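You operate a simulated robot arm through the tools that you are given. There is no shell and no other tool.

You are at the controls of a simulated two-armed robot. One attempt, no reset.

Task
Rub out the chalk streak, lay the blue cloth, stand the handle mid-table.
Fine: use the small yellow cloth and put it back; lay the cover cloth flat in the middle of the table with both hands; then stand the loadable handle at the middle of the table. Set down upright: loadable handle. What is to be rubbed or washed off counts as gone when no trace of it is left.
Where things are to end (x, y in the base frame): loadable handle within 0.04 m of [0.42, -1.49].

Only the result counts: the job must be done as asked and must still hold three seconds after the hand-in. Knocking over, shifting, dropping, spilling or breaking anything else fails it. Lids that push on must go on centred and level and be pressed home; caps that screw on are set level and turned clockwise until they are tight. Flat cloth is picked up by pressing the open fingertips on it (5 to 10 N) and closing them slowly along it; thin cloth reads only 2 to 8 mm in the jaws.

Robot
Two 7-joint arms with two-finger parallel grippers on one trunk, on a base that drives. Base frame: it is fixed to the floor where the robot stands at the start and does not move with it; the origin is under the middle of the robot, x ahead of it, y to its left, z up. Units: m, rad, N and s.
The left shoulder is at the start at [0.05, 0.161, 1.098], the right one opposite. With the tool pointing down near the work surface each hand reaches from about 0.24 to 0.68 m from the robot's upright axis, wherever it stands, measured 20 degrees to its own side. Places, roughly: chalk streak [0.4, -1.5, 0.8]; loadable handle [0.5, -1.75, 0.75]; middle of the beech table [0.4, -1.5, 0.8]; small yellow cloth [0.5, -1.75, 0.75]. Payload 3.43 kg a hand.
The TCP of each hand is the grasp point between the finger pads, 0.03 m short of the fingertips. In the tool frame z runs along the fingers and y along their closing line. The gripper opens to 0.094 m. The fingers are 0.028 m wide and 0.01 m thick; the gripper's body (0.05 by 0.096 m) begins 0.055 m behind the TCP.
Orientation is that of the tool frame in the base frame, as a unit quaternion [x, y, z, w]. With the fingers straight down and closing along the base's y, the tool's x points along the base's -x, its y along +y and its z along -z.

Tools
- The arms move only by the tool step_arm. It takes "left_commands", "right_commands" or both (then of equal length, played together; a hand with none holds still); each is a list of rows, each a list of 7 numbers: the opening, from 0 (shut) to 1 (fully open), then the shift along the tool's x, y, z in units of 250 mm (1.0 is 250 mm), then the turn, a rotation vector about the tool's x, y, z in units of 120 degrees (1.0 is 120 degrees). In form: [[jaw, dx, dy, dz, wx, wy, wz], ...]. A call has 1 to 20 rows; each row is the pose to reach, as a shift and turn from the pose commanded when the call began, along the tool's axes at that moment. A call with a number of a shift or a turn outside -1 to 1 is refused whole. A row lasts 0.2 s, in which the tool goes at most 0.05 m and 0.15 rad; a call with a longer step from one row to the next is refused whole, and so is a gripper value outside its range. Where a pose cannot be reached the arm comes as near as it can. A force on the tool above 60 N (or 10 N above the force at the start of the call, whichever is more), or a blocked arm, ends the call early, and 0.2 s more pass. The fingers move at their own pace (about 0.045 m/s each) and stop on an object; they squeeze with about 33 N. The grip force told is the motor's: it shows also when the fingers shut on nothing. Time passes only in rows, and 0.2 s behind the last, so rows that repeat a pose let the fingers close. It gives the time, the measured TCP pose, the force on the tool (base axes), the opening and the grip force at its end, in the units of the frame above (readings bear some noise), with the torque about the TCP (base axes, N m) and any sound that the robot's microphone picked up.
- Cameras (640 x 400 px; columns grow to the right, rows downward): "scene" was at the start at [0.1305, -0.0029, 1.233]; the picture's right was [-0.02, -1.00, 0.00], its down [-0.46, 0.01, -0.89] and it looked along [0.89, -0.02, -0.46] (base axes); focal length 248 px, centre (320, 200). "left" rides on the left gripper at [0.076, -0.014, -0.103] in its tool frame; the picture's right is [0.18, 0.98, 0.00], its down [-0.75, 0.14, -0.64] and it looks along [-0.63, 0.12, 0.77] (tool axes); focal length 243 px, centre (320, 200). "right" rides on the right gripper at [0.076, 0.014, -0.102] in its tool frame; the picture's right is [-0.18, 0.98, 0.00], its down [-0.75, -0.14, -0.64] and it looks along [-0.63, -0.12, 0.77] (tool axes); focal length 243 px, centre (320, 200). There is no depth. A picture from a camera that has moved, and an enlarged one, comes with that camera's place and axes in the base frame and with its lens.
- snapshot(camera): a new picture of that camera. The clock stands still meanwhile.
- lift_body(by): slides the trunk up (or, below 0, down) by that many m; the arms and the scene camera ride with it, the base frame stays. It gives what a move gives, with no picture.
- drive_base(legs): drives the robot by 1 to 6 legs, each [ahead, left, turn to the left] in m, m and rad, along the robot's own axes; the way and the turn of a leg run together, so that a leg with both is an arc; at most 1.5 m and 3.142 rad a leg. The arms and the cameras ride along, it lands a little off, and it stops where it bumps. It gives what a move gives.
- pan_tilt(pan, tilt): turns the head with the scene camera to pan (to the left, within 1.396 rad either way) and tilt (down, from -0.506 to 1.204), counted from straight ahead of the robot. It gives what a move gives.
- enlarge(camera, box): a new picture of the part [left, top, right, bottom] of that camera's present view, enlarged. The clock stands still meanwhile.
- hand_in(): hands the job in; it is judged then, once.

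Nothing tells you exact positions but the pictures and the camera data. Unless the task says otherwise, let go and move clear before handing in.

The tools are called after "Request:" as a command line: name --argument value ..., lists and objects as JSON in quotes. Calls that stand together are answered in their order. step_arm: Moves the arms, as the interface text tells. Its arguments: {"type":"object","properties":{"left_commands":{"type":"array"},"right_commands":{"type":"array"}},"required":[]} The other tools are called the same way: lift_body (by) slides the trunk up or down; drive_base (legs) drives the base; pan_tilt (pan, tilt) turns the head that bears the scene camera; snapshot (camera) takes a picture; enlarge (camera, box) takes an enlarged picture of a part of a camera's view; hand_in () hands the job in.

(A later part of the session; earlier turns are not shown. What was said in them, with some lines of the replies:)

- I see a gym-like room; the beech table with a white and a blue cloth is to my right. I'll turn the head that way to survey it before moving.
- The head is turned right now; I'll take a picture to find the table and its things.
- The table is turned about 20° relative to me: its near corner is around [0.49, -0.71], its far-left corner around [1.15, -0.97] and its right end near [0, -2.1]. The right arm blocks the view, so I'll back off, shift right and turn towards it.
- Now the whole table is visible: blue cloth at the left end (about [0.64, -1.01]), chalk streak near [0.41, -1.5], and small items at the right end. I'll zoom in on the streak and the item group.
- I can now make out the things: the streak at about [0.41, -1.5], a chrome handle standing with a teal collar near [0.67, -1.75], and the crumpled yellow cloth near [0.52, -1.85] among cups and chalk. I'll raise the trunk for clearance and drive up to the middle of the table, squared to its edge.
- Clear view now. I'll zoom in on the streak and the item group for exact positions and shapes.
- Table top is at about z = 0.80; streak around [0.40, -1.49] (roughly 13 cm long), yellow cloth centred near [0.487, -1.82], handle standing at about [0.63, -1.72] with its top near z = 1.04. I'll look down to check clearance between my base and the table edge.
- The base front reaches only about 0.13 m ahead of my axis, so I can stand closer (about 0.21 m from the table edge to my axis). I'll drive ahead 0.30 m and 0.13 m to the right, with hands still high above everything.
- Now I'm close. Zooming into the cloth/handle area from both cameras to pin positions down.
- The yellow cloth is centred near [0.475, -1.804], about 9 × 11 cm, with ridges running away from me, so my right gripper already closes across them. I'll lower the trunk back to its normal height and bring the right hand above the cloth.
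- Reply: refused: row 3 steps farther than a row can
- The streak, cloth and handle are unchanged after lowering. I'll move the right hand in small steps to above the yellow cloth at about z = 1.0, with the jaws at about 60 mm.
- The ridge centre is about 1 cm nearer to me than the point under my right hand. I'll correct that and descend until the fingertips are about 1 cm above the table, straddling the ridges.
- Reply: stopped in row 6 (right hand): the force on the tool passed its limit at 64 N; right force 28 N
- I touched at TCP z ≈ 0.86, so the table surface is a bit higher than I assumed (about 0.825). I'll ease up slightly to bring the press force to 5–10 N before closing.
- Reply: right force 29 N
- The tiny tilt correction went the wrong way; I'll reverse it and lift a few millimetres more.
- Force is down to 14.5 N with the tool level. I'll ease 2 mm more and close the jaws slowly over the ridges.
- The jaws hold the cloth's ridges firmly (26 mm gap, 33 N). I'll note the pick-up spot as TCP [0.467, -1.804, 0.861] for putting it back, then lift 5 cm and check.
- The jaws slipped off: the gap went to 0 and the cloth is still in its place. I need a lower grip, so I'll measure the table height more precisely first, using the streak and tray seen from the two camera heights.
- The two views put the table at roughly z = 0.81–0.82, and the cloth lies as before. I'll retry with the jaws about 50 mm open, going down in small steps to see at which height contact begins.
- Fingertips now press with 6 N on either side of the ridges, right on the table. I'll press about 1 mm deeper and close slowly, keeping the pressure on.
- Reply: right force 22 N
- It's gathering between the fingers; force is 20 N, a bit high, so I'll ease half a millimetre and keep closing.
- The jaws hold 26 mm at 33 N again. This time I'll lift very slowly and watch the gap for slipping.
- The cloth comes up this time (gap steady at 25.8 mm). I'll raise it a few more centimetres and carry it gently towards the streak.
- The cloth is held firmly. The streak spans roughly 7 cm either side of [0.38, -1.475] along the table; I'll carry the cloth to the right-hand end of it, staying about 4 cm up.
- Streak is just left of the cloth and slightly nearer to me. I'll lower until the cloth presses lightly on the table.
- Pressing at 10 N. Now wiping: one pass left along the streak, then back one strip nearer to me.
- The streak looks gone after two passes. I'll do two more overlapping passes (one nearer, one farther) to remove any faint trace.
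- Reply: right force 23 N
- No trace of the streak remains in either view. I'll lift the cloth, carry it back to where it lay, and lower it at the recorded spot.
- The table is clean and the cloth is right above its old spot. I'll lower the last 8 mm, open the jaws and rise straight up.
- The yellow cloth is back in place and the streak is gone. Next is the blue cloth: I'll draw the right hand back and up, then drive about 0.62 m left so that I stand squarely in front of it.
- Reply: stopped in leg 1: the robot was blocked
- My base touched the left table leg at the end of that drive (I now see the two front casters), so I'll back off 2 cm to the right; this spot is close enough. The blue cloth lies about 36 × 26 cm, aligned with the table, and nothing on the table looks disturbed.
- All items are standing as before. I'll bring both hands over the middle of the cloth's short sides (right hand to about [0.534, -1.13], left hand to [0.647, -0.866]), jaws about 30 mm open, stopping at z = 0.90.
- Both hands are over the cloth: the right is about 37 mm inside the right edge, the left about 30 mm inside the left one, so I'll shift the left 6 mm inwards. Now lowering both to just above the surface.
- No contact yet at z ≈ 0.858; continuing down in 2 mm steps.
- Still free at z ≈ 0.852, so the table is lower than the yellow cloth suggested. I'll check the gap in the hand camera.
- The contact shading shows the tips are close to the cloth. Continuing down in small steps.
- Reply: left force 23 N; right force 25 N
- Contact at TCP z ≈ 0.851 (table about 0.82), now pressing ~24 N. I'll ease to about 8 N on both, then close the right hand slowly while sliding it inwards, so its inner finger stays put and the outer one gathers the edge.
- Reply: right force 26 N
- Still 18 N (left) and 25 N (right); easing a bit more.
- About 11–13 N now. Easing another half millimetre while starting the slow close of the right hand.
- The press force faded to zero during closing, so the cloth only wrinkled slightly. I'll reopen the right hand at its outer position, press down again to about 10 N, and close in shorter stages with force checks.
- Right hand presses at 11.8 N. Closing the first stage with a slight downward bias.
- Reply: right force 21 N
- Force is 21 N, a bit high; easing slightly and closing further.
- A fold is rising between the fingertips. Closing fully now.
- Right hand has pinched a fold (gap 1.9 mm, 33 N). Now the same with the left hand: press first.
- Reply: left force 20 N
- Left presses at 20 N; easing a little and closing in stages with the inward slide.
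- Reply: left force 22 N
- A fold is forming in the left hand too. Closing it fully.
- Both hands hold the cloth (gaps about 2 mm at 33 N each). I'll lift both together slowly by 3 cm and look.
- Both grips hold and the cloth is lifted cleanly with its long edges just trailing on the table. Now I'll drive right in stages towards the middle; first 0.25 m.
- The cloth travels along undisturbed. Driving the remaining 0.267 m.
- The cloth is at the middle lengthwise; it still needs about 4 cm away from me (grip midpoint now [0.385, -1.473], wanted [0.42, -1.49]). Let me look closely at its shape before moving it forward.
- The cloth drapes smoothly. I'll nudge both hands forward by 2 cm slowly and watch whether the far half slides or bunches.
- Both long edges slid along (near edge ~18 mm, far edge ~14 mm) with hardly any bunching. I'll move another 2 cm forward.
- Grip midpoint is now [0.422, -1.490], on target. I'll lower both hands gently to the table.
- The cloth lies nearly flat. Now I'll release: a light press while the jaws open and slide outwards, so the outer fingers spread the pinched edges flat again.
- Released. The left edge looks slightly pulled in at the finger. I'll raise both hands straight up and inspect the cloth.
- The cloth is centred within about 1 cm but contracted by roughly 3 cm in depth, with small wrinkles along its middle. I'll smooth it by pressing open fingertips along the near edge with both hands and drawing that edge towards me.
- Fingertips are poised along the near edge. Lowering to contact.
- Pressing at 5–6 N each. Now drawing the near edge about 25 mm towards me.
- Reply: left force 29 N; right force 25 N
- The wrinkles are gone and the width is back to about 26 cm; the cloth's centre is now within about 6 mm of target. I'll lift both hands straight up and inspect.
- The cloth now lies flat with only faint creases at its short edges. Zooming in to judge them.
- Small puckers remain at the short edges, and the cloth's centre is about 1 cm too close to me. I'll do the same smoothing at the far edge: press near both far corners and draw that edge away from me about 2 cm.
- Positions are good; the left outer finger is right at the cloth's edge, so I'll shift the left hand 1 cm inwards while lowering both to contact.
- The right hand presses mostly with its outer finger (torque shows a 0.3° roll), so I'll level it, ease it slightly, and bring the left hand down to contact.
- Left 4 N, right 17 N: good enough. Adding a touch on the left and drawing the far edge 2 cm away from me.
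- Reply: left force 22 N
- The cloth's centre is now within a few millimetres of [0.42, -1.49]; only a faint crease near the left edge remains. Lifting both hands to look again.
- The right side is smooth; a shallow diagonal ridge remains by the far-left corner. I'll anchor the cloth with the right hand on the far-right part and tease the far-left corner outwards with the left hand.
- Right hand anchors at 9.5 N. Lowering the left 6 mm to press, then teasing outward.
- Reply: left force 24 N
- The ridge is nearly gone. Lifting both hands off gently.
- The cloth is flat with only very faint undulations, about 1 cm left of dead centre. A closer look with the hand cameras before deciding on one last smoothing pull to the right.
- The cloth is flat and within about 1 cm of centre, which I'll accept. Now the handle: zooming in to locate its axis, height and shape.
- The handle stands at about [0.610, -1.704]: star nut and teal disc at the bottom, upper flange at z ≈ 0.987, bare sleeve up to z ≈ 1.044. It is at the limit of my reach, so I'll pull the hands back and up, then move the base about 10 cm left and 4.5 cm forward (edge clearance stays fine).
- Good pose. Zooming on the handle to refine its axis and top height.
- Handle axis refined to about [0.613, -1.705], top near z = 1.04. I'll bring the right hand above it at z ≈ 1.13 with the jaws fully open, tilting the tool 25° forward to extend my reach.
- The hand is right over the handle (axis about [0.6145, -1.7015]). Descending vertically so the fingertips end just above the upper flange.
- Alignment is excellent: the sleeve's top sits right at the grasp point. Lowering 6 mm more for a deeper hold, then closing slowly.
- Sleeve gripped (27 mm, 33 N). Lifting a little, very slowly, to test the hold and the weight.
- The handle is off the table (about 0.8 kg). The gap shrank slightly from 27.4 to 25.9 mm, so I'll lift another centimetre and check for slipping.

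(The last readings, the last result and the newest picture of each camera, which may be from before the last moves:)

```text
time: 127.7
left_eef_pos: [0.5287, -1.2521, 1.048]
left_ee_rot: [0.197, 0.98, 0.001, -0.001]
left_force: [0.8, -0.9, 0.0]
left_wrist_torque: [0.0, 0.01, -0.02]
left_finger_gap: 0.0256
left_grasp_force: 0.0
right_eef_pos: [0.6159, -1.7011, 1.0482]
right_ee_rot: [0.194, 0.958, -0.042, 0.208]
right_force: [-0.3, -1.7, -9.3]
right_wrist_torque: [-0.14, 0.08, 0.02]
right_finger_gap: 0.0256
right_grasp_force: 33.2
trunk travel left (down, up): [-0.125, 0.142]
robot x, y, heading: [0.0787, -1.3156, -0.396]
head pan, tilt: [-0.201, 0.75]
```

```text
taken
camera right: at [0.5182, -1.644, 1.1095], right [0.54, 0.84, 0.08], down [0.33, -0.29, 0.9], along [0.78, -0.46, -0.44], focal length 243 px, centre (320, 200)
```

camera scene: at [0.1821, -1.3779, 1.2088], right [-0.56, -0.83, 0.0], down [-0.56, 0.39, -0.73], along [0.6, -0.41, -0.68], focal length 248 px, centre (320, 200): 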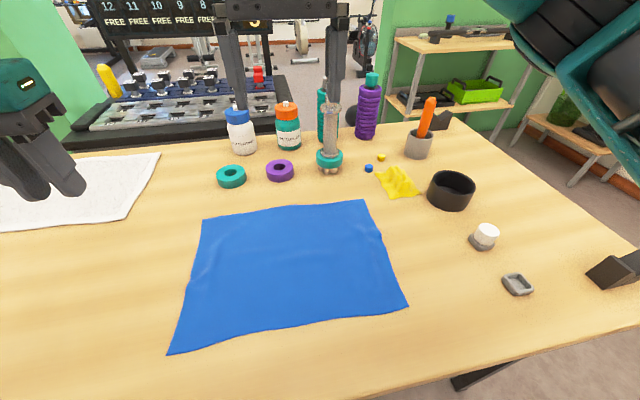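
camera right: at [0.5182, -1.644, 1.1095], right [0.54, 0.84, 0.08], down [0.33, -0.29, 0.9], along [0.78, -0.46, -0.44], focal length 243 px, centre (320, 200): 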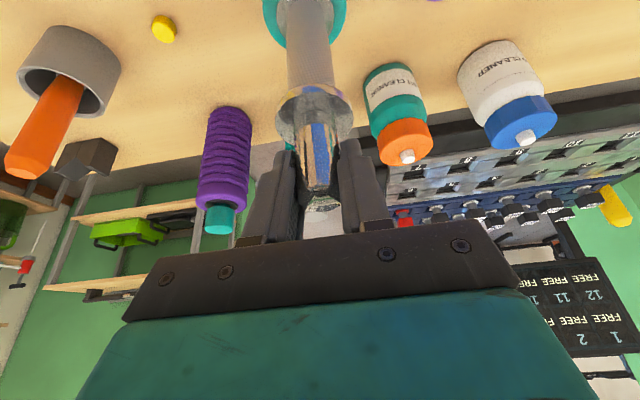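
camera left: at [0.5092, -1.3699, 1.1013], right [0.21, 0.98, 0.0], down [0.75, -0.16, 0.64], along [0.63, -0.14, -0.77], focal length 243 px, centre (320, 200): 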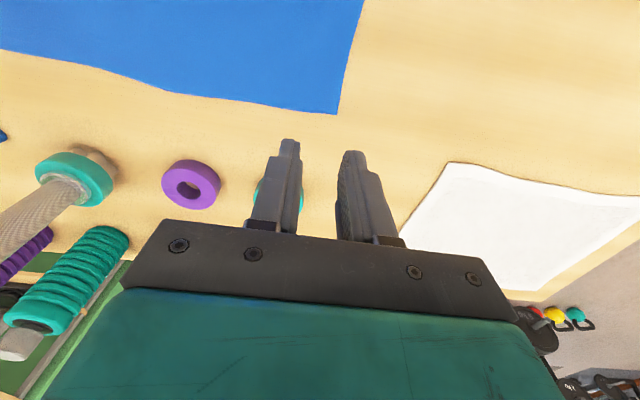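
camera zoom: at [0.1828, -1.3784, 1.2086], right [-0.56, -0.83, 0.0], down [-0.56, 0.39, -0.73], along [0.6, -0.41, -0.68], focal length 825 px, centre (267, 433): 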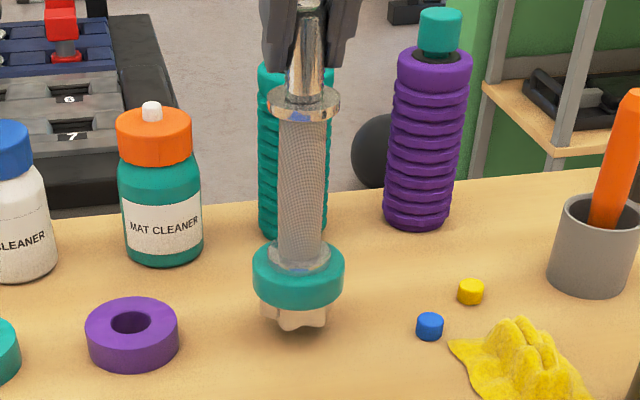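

I see a few millimetres of slip relative to the hand. I'll hold still for a second to find out whether it creeps.

Request:
step_arm --right_commands '[[0, 0, 0, 0, 0, 0, 0], [0, 0, 0, 0, 0, 0, 0], [0, 0, 0, 0, 0, 0, 0], [0, 0, 0, 0, 0, 0, 0], [0, 0, 0, 0, 0, 0, 0]]'

Request:
enlarge --camera "right" --box '[240, 60, 400, 220]'

Request:
enlarge --camera "scene" --box '[240, 70, 432, 190]'

```text
time: 128.9
left_eef_pos: [0.5269, -1.2529, 1.0493]
left_ee_rot: [0.198, 0.98, 0.001, 0.0]
left_force: [0.5, 0.7, -0.8]
left_wrist_torque: [0.02, -0.01, 0.02]
left_finger_gap: 0.0252
left_grasp_force: 0.2
right_eef_pos: [0.6137, -1.7028, 1.0477]
right_ee_rot: [0.195, 0.958, -0.042, 0.207]
right_force: [0.1, -0.7, -9.7]
right_wrist_torque: [0.2, -0.08, 0.03]
right_finger_gap: 0.0255
right_grasp_force: 32.8
trunk travel left (down, up): [-0.125, 0.142]
robot x, y, heading: [0.0764, -1.3145, -0.397]
head pan, tilt: [-0.201, 0.75]
```

```text
2.50 times, centred on (320, 140) of right
camera zoom: at [0.5182, -1.6441, 1.1094], right [0.54, 0.84, 0.08], down [0.33, -0.29, 0.9], along [0.77, -0.46, -0.44], focal length 606 px, centre (320, 350)
```

zoom: 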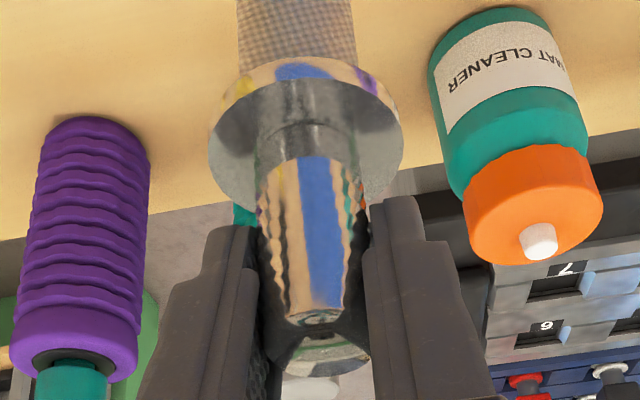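

```text
3.33 times, centred on (336, 130) of scene
camera zoom: at [0.1828, -1.3784, 1.2086], right [-0.56, -0.83, 0.0], down [-0.56, 0.39, -0.73], along [0.6, -0.41, -0.68], focal length 825 px, centre (267, 433)
```

zoom: 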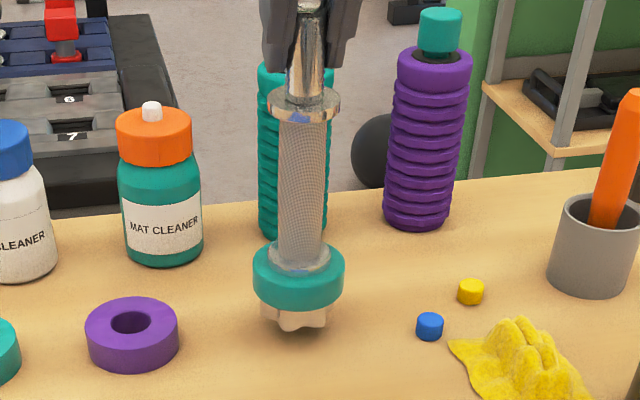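

It holds steady now: the jaws sit on the slightly thinner threaded part of the sleeve and nothing creeps. I'll lift another 2.5 cm slowly and check again before carrying.

Request:
step_arm --right_commands '[[0, -0.005, 0, -0.012, 0, 0, 0], [0, -0.011, 0, -0.024, 0, 0, 0], [0, -0.018, 0, -0.04, 0, 0, 0], [0, -0.026, 0, -0.057, 0, 0, 0], [0, -0.034, 0, -0.074, 0, 0, 0], [0, -0.041, 0, -0.091, 0, 0, 0], [0, -0.041, 0, -0.091, 0, 0, 0], [0, -0.041, 0, -0.091, 0, 0, 0]]'

Request:
enlarge --camera "right" --box '[240, 60, 400, 220]'

```text
time: 130.7
left_eef_pos: [0.5277, -1.2517, 1.0476]
left_ee_rot: [0.198, 0.98, 0.001, 0.0]
left_force: [0.2, -0.1, 0.5]
left_wrist_torque: [0.0, 0.04, 0.01]
left_finger_gap: 0.0252
left_grasp_force: 0.1
right_eef_pos: [0.6149, -1.7022, 1.0732]
right_ee_rot: [0.195, 0.958, -0.043, 0.206]
right_force: [0.4, -0.6, -8.9]
right_wrist_torque: [0.24, -0.06, 0.06]
right_finger_gap: 0.0258
right_grasp_force: 32.6
trunk travel left (down, up): [-0.125, 0.142]
robot x, y, heading: [0.0792, -1.3136, -0.401]
head pan, tilt: [-0.201, 0.75]
```

```text
2.50 times, centred on (320, 140) of right
camera zoom: at [0.5178, -1.644, 1.1346], right [0.54, 0.84, 0.08], down [0.33, -0.29, 0.9], along [0.77, -0.46, -0.44], focal length 606 px, centre (320, 350)
```

zoom: 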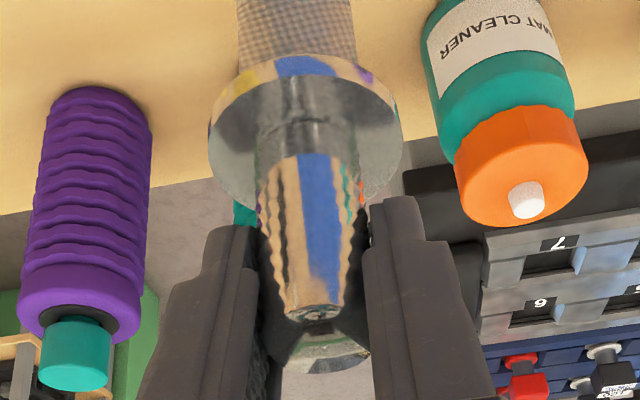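

No further slip. Now carrying the handle slowly, level, over to [0.42, -1.49].

Request:
step_arm --right_commands '[[0, 0.03, 0.015, -0.014, 0, 0, 0], [0, 0.08, 0.04, -0.036, 0, 0, 0], [0, 0.14, 0.07, -0.064, 0, 0, 0], [0, 0.2, 0.1, -0.091, 0, 0, 0], [0, 0.265, 0.132, -0.12, 0, 0, 0], [0, 0.33, 0.165, -0.15, 0, 0, 0], [0, 0.395, 0.197, -0.18, 0, 0, 0], [0, 0.46, 0.23, -0.209, 0, 0, 0], [0, 0.525, 0.262, -0.239, 0, 0, 0], [0, 0.59, 0.294, -0.268, 0, 0, 0], [0, 0.655, 0.327, -0.298, 0, 0, 0], [0, 0.72, 0.359, -0.327, 0, 0, 0], [0, 0.78, 0.389, -0.354, 0, 0, 0], [0, 0.84, 0.419, -0.382, 0, 0, 0], [0, 0.89, 0.444, -0.404, 0, 0, 0], [0, 0.93, 0.464, -0.423, 0, 0, 0], [0, 0.955, 0.476, -0.434, 0, 0, 0], [0, 0.955, 0.476, -0.434, 0, 0, 0]]'

Request:
snapshot --camera "scene"

Request:
snapshot --camera "right"

```text
time: 134.5
left_eef_pos: [0.5273, -1.2512, 1.0475]
left_ee_rot: [0.198, 0.98, 0.0, 0.0]
left_force: [-0.3, 0.0, 0.9]
left_wrist_torque: [0.03, 0.01, 0.05]
left_finger_gap: 0.0252
left_grasp_force: 0.0
right_eef_pos: [0.4208, -1.4899, 1.075]
right_ee_rot: [0.194, 0.958, -0.042, 0.208]
right_force: [-0.1, 0.4, -9.2]
right_wrist_torque: [0.17, -0.08, 0.0]
right_finger_gap: 0.0254
right_grasp_force: 33.0
trunk travel left (down, up): [-0.125, 0.142]
robot x, y, heading: [0.0787, -1.3151, -0.401]
head pan, tilt: [-0.201, 0.75]
```

```text
taken
camera scene: at [0.1826, -1.3781, 1.2086], right [-0.56, -0.83, 0.0], down [-0.56, 0.39, -0.73], along [0.6, -0.41, -0.68], focal length 248 px, centre (320, 200)
```

scene: 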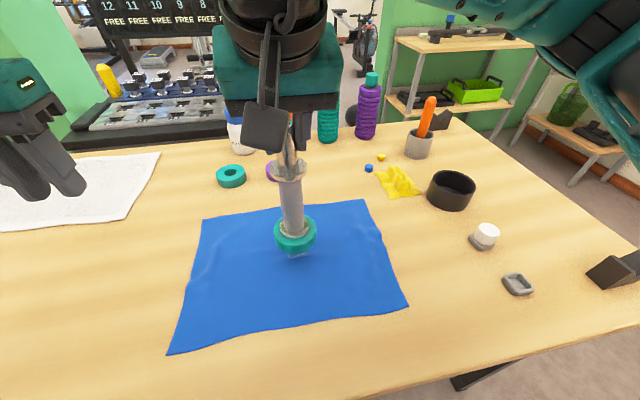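

```text
taken
camera right: at [0.3231, -1.4322, 1.1349], right [0.54, 0.84, 0.08], down [0.33, -0.29, 0.9], along [0.78, -0.46, -0.44], focal length 243 px, centre (320, 200)
```

right: 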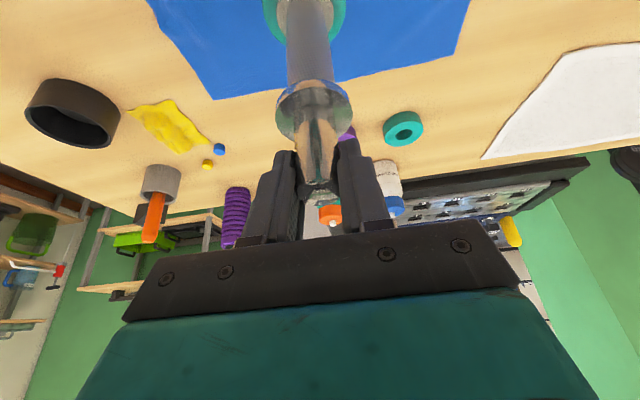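

The handle is upright over the middle of the cloth at [0.421, -1.490]. Lowering it gently.

Request:
step_arm --right_commands '[[0, 0.009, 0, 0.02, 0, 0, 0], [0, 0.018, 0, 0.04, 0, 0, 0], [0, 0.028, 0, 0.061, 0, 0, 0], [0, 0.038, 0, 0.084, 0, 0, 0], [0, 0.046, 0, 0.102, 0, 0, 0], [0, 0.053, 0, 0.116, 0, 0, 0], [0, 0.053, 0, 0.116, 0, 0, 0]]'

Request:
enlarge --camera "scene" --box '[200, 140, 392, 280]'

```text
time: 136.1
left_eef_pos: [0.5286, -1.251, 1.0483]
left_ee_rot: [0.198, 0.98, 0.0, 0.0]
left_force: [-0.1, 0.7, -0.1]
left_wrist_torque: [0.0, 0.0, 0.01]
left_finger_gap: 0.0254
left_grasp_force: 0.2
right_eef_pos: [0.4198, -1.4896, 1.0417]
right_ee_rot: [0.194, 0.958, -0.042, 0.208]
right_force: [-0.3, -0.7, -9.4]
right_wrist_torque: [-0.1, 0.05, -0.02]
right_finger_gap: 0.0256
right_grasp_force: 33.3
trunk travel left (down, up): [-0.125, 0.142]
robot x, y, heading: [0.076, -1.3155, -0.397]
head pan, tilt: [-0.201, 0.75]
```

```text
2.86 times, centred on (296, 210) of scene
camera zoom: at [0.1826, -1.3781, 1.2086], right [-0.56, -0.83, 0.0], down [-0.56, 0.39, -0.73], along [0.6, -0.41, -0.68], focal length 707 px, centre (389, 171)
```

zoom: 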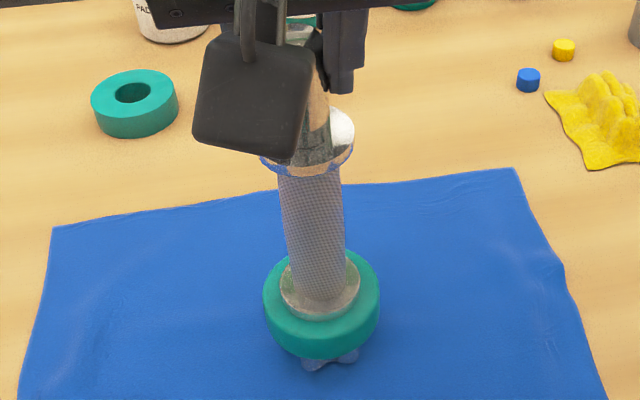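

Still hanging free (−9.4 N). Lowering in 2 mm steps until the load comes off.

Request:
step_arm --right_commands '[[0, 0.0033, 0, 0.0073, 0, 0, 0], [0, 0.0066, 0, 0.0146, 0, 0, 0], [0, 0.0066, 0, 0.0146, 0, 0, 0]]'

```text
time: 136.9
left_eef_pos: [0.5271, -1.2518, 1.0478]
left_ee_rot: [0.199, 0.98, 0.0, -0.001]
left_force: [0.0, -0.8, 0.1]
left_wrist_torque: [0.0, -0.01, 0.02]
left_finger_gap: 0.0253
left_grasp_force: 0.1
right_eef_pos: [0.4187, -1.4891, 1.0366]
right_ee_rot: [0.194, 0.958, -0.042, 0.208]
right_force: [-1.1, -0.2, -9.0]
right_wrist_torque: [-0.2, 0.13, -0.03]
right_finger_gap: 0.0254
right_grasp_force: 32.8
trunk travel left (down, up): [-0.125, 0.142]
robot x, y, heading: [0.0778, -1.3129, -0.401]
head pan, tilt: [-0.201, 0.75]
```

Request:
step_arm --right_commands '[[0, 0.0025, 0, 0.0055, 0, 0, 0], [0, 0.005, 0, 0.011, 0, 0, 0], [0, 0.005, 0, 0.011, 0, 0, 0]]'

```text
time: 137.7
left_eef_pos: [0.5267, -1.2509, 1.049]
left_ee_rot: [0.197, 0.98, 0.0, 0.0]
left_force: [-0.5, -0.3, -0.2]
left_wrist_torque: [0.04, 0.0, 0.01]
left_finger_gap: 0.0255
left_grasp_force: 0.0
right_eef_pos: [0.4195, -1.4909, 1.0366]
right_ee_rot: [0.196, 0.957, -0.042, 0.211]
right_force: [-0.2, -1.7, 17.1]
right_wrist_torque: [-0.29, 0.53, 0.01]
right_finger_gap: 0.0256
right_grasp_force: 32.5
trunk travel left (down, up): [-0.125, 0.142]
robot x, y, heading: [0.0765, -1.3161, -0.4]
head pan, tilt: [-0.201, 0.75]
```

It has landed on the cloth and is pressing a bit (17 N). Easing up about 1.5 mm before releasing.

Request:
step_arm --right_commands '[[0, -0.0025, 0, -0.0055, 0, 0, 0], [0, -0.0025, 0, -0.0055, 0, 0, 0]]'

Request:
enlarge --camera "scene" --box '[200, 140, 392, 280]'

```text
time: 138.3
left_eef_pos: [0.5265, -1.2511, 1.0486]
left_ee_rot: [0.198, 0.98, 0.0, 0.0]
left_force: [0.2, -0.2, -0.1]
left_wrist_torque: [-0.01, -0.03, 0.02]
left_finger_gap: 0.0255
left_grasp_force: 0.1
right_eef_pos: [0.4196, -1.4892, 1.0369]
right_ee_rot: [0.195, 0.957, -0.043, 0.209]
right_force: [3.5, -2.4, 11.8]
right_wrist_torque: [-0.49, -0.34, -0.01]
right_finger_gap: 0.0257
right_grasp_force: 32.8
trunk travel left (down, up): [-0.125, 0.142]
robot x, y, heading: [0.0765, -1.3177, -0.403]
head pan, tilt: [-0.201, 0.75]
```

```text
2.86 times, centred on (296, 210) of scene
camera zoom: at [0.1819, -1.3778, 1.2087], right [-0.56, -0.83, 0.0], down [-0.56, 0.39, -0.73], along [0.6, -0.41, -0.68], focal length 707 px, centre (389, 171)
```

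zoom: 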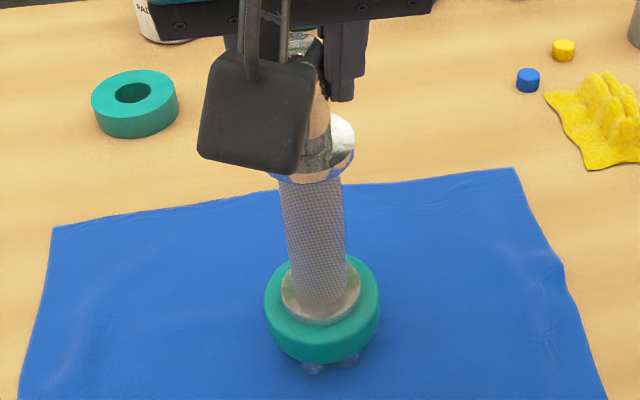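

Still 12 N; easing another millimetre.

Request:
step_arm --right_commands '[[0, -0.002, 0, -0.0045, 0, 0, 0], [0, -0.002, 0, -0.0045, 0, 0, 0]]'

```text
time: 138.9
left_eef_pos: [0.5261, -1.2509, 1.0478]
left_ee_rot: [0.198, 0.98, 0.0, 0.0]
left_force: [-0.8, -0.7, 0.1]
left_wrist_torque: [0.0, -0.01, 0.03]
left_finger_gap: 0.0255
left_grasp_force: 0.1
right_eef_pos: [0.4182, -1.4904, 1.0366]
right_ee_rot: [0.194, 0.958, -0.043, 0.207]
right_force: [2.6, 0.2, 1.6]
right_wrist_torque: [0.02, -0.45, 0.0]
right_finger_gap: 0.0257
right_grasp_force: 32.7
trunk travel left (down, up): [-0.125, 0.142]
robot x, y, heading: [0.078, -1.3131, -0.399]
head pan, tilt: [-0.201, 0.75]
```

Load is on the table now (+1.6 N). Checking uprightness before opening.

Request:
enlarge --camera "scene" --box '[200, 140, 392, 280]'

Request:
snapshot --camera "left"

Request:
snapshot --camera "right"

```text
2.86 times, centred on (296, 210) of scene
camera zoom: at [0.1822, -1.3778, 1.2086], right [-0.56, -0.83, 0.0], down [-0.56, 0.39, -0.73], along [0.6, -0.41, -0.68], focal length 707 px, centre (389, 171)
```

zoom: 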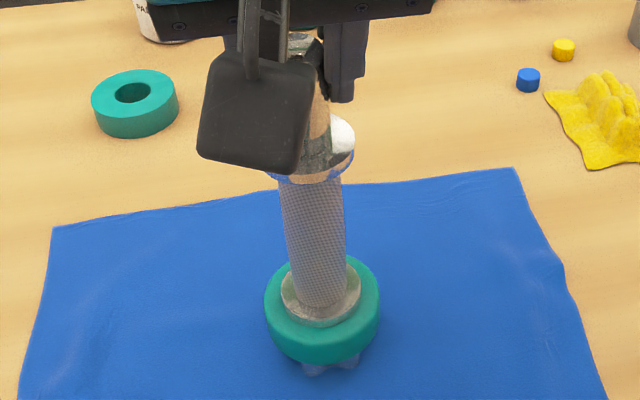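

```text
taken
camera left: at [0.4506, -1.2362, 1.1502], right [0.21, 0.98, 0.0], down [0.75, -0.16, 0.64], along [0.63, -0.13, -0.77], focal length 243 px, centre (320, 200)
```

left: 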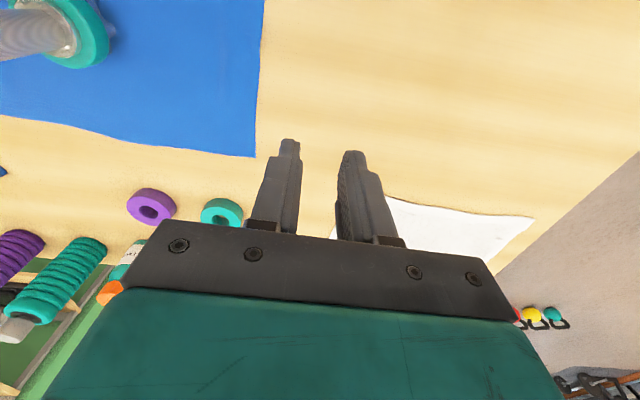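

```text
taken
camera right: at [0.3221, -1.4319, 1.098], right [0.54, 0.84, 0.08], down [0.33, -0.29, 0.9], along [0.77, -0.46, -0.44], focal length 243 px, centre (320, 200)
```

right: 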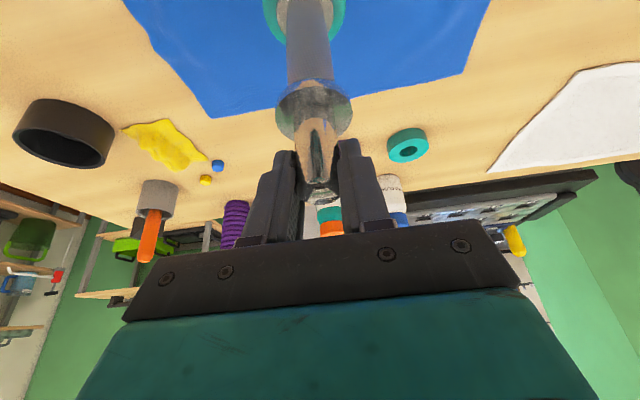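

Handle stands upright. Opening slowly, then withdrawing straight up.

Request:
step_arm --right_commands '[[0.2, 0, 0, 0, 0, 0, 0], [0.28, 0, 0, 0, 0, 0, 0], [0.32, 0, 0, 0, 0, 0, 0], [0.38, 0, 0, 0, 0, 0, 0], [0.5, 0, 0, 0, 0, 0, 0], [0.7, 0, 0, 0, 0, 0, 0], [1, 0, 0, 0, 0, 0, 0], [1, 0, 0, 0, 0, 0, 0], [1, 0, 0, 0, 0, 0, 0]]'

Request:
snapshot --camera "right"

Request:
enlarge --camera "scene" --box '[200, 140, 392, 280]'

```text
time: 140.9
left_eef_pos: [0.5268, -1.2504, 1.0473]
left_ee_rot: [0.197, 0.98, 0.0, 0.0]
left_force: [0.1, 0.1, 0.9]
left_wrist_torque: [0.01, -0.01, -0.02]
left_finger_gap: 0.0254
left_grasp_force: 0.0
right_eef_pos: [0.4194, -1.49, 1.0374]
right_ee_rot: [0.194, 0.958, -0.041, 0.209]
right_force: [0.2, -0.3, -0.1]
right_wrist_torque: [-0.02, 0.01, -0.03]
right_finger_gap: 0.094
right_grasp_force: 0.0
trunk travel left (down, up): [-0.125, 0.142]
robot x, y, heading: [0.0784, -1.313, -0.399]
head pan, tilt: [-0.201, 0.75]
```

```text
taken
camera right: at [0.3222, -1.4321, 1.0986], right [0.54, 0.84, 0.08], down [0.33, -0.29, 0.9], along [0.78, -0.46, -0.44], focal length 243 px, centre (320, 200)
```

right: 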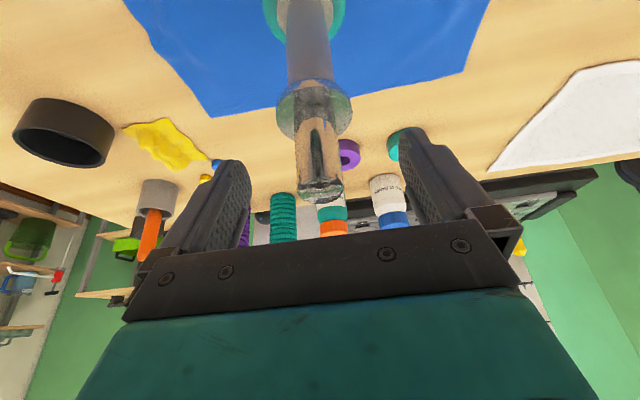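

```text
2.86 times, centred on (296, 210) of scene
camera zoom: at [0.1821, -1.3779, 1.2087], right [-0.56, -0.83, 0.0], down [-0.56, 0.39, -0.73], along [0.6, -0.41, -0.68], focal length 707 px, centre (389, 171)
```

zoom: 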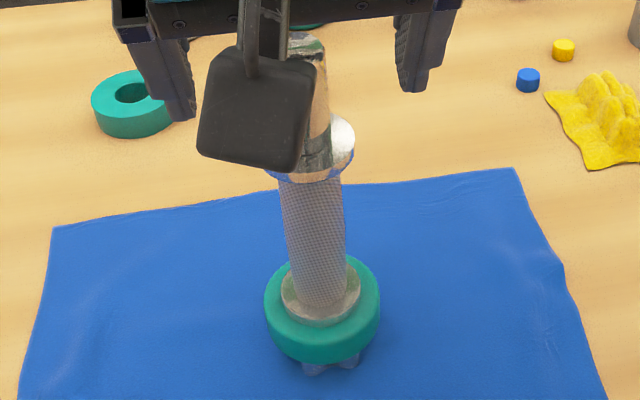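

Released and standing. Raising the hand straight up, clear of the handle.

Request:
step_arm --right_commands '[[1, -0.02, 0, -0.045, 0, 0, 0], [1, -0.06, 0, -0.13, 0, 0, 0], [1, -0.11, 0, -0.24, 0, 0, 0], [1, -0.166, 0, -0.364, 0, 0, 0], [1, -0.2, 0, -0.44, 0, 0, 0], [1, -0.08, -0.1, -0.48, 0, 0, 0], [1, 0.05, -0.22, -0.52, 0, 0, 0], [1, 0.2, -0.32, -0.56, 0, 0, 0], [1, 0.2, -0.32, -0.56, 0, 0, 0]]'

Request:
snapshot --camera "scene"

Request:
enlarge --camera "scene" --box '[180, 120, 420, 270]'

```text
time: 142.9
left_eef_pos: [0.5261, -1.252, 1.0485]
left_ee_rot: [0.198, 0.98, -0.001, 0.0]
left_force: [0.0, 0.4, 0.5]
left_wrist_torque: [-0.01, 0.01, 0.01]
left_finger_gap: 0.0254
left_grasp_force: 0.0
right_eef_pos: [0.2941, -1.5257, 1.1439]
right_ee_rot: [0.202, 0.958, -0.041, 0.2]
right_force: [0.1, -0.8, -0.7]
right_wrist_torque: [-0.01, 0.01, -0.01]
right_finger_gap: 0.0943
right_grasp_force: 0.1
trunk travel left (down, up): [-0.125, 0.142]
robot x, y, heading: [0.077, -1.3119, -0.398]
head pan, tilt: [-0.201, 0.75]
```

```text
taken
camera scene: at [0.1809, -1.3878, 1.2202], right [-0.65, -0.76, 0.0], down [-0.44, 0.37, -0.82], along [0.62, -0.53, -0.58], focal length 248 px, centre (320, 200)
```

scene: 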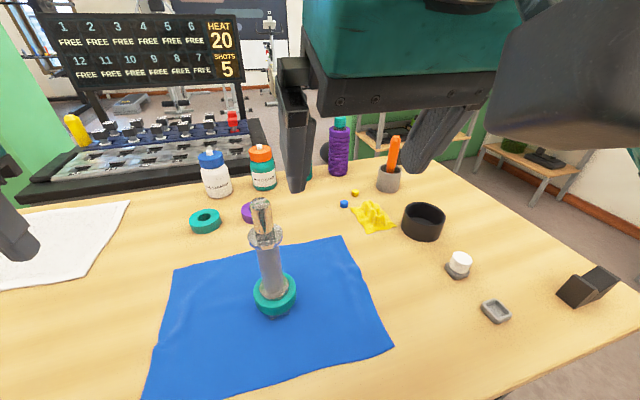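

```text
2.67 times, centred on (300, 195) of scene
camera zoom: at [0.1809, -1.3878, 1.2202], right [-0.65, -0.76, 0.0], down [-0.44, 0.37, -0.82], along [0.62, -0.53, -0.58], focal length 660 px, centre (373, 213)
```

zoom: 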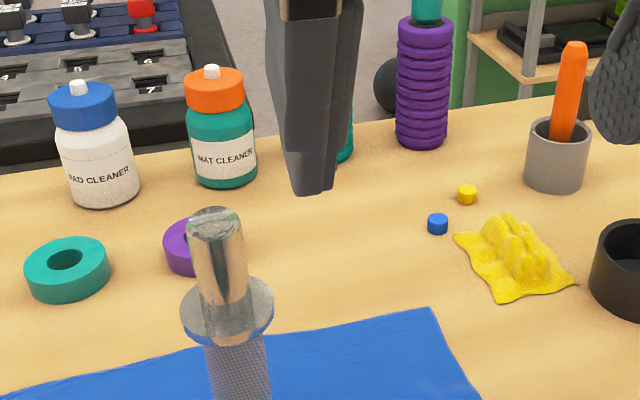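

The handle stands on the cloth; my raised right wrist seems to be nudging the head camera, so I'll move the right hand away to the right and straighten it.

Request:
step_arm --right_commands '[[1, 0, -0.12, 0, 0, 0, 0], [1, 0, -0.26, 0, 0, 0, 0], [1, -0.02, -0.4, 0.05, 0, 0.03, 0], [1, -0.04, -0.54, 0.1, 0, 0.08, 0], [1, -0.06, -0.68, 0.12, 0, 0.13, 0], [1, -0.06, -0.8, 0.12, 0, 0.18, 0], [1, -0.06, -0.8, 0.12, 0, 0.2, 0], [1, -0.06, -0.8, 0.12, 0, 0.2, 0]]'

Request:
pan_tilt --pan -0.1 --tilt 0.85

Request:
snapshot --camera "scene"

```text
time: 144.7
left_eef_pos: [0.5268, -1.2515, 1.0492]
left_ee_rot: [0.197, 0.98, 0.0, 0.0]
left_force: [0.1, 0.1, 0.4]
left_wrist_torque: [0.02, 0.03, -0.01]
left_finger_gap: 0.0253
left_grasp_force: 0.0
right_eef_pos: [0.2391, -1.7169, 1.1226]
right_ee_rot: [0.199, 0.98, -0.001, 0.005]
right_force: [0.5, -0.2, 0.1]
right_wrist_torque: [0.01, 0.03, -0.03]
right_finger_gap: 0.094
right_grasp_force: 0.0
trunk travel left (down, up): [-0.125, 0.142]
robot x, y, heading: [0.0754, -1.3171, -0.399]
head pan, tilt: [-0.201, 0.75]
```

```text
time: 145.4
left_eef_pos: [0.5271, -1.2519, 1.0492]
left_ee_rot: [0.198, 0.98, 0.0, 0.001]
left_force: [0.4, 0.5, 0.2]
left_wrist_torque: [-0.01, 0.02, 0.06]
left_finger_gap: 0.0254
left_grasp_force: 0.2
right_eef_pos: [0.2379, -1.7161, 1.1234]
right_ee_rot: [0.199, 0.98, -0.001, 0.004]
right_force: [0.6, -0.7, -0.5]
right_wrist_torque: [0.03, 0.02, 0.03]
right_finger_gap: 0.0941
right_grasp_force: 0.2
trunk travel left (down, up): [-0.125, 0.142]
robot x, y, heading: [0.0795, -1.3153, -0.4]
head pan, tilt: [-0.099, 0.85]
```

```text
taken
camera scene: at [0.1823, -1.3685, 1.2007], right [-0.48, -0.88, 0.0], down [-0.66, 0.36, -0.66], along [0.58, -0.32, -0.75], focal length 248 px, centre (320, 200)
```

scene: 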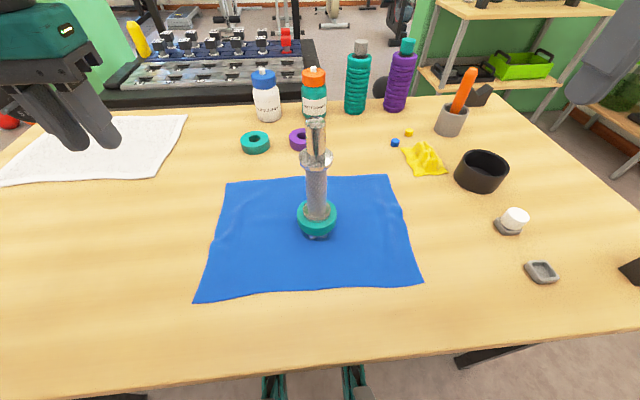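

Everything looks in order: handle upright on the flat blue cloth, yellow cloth back, streak gone. A final zoom to verify the handle's position and the cloth.

Request:
enlarge --camera "scene" --box '[190, 150, 430, 310]'

Request:
enlarge --camera "scene" --box '[370, 110, 530, 210]'

```text
2.50 times, centred on (310, 230) of scene
camera zoom: at [0.1823, -1.3685, 1.2007], right [-0.48, -0.88, 0.0], down [-0.66, 0.36, -0.66], along [0.58, -0.32, -0.75], focal length 619 px, centre (345, 125)
```

zoom: 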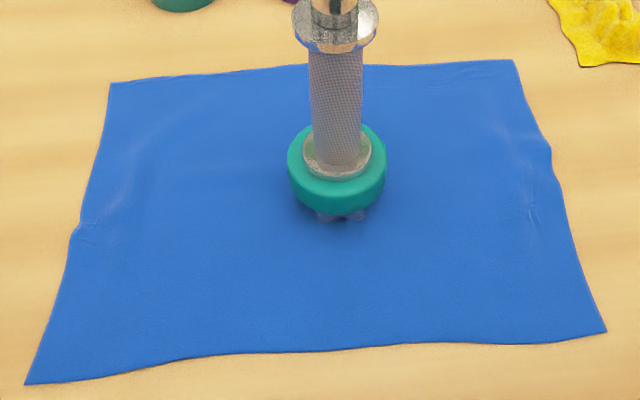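

```text
4.00 times, centred on (450, 160) of scene
camera zoom: at [0.1823, -1.3685, 1.2007], right [-0.48, -0.88, 0.0], down [-0.66, 0.36, -0.66], along [0.58, -0.32, -0.75], focal length 990 px, centre (-200, 360)
```

zoom: 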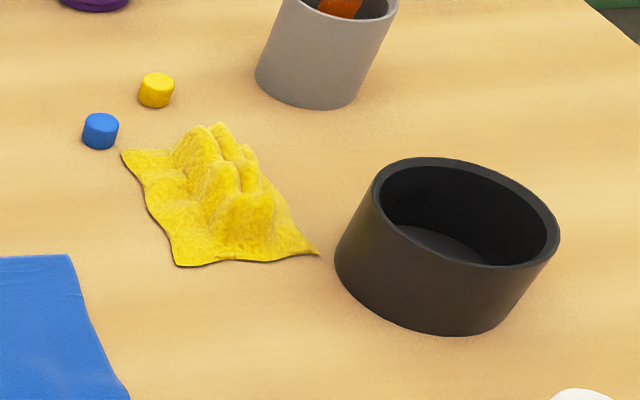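

The handle stands upright at about [0.41, -1.49], within about 1 cm of the goal. The blue cloth lies flat, centred within about 1.3 cm of the middle. The yellow cloth is back in its spot, the streak is wiped away, and both hands are clear. Handing in.

Request:
hand_in

```text
The job is handed in.
```

I've finished all three steps and handed the job in; I have no verdict back yet.

- **Chalk streak:** rubbed out with the small yellow cloth. No trace showed in the zoomed views before I covered the spot. The yellow cloth is back within a few millimetres of where it lay.
- **Blue cloth:** laid with both hands, flat apart from faint creases at its short edges. Its centre is about 1.3 cm from [0.42, -1.49].
- **Loadable handle:** standing upright on the cloth at about [0.41, -1.49], roughly 1 cm from the goal.

Two contacts happened along the way:

- **Table leg:** my base touched the left table leg while driving to the blue cloth. Nothing on the table appeared to move.
- **Head camera:** while backing away from the handle, my right wrist nudged my own head camera. I moved the arm away and re-aimed the head, and the handle stayed upright.
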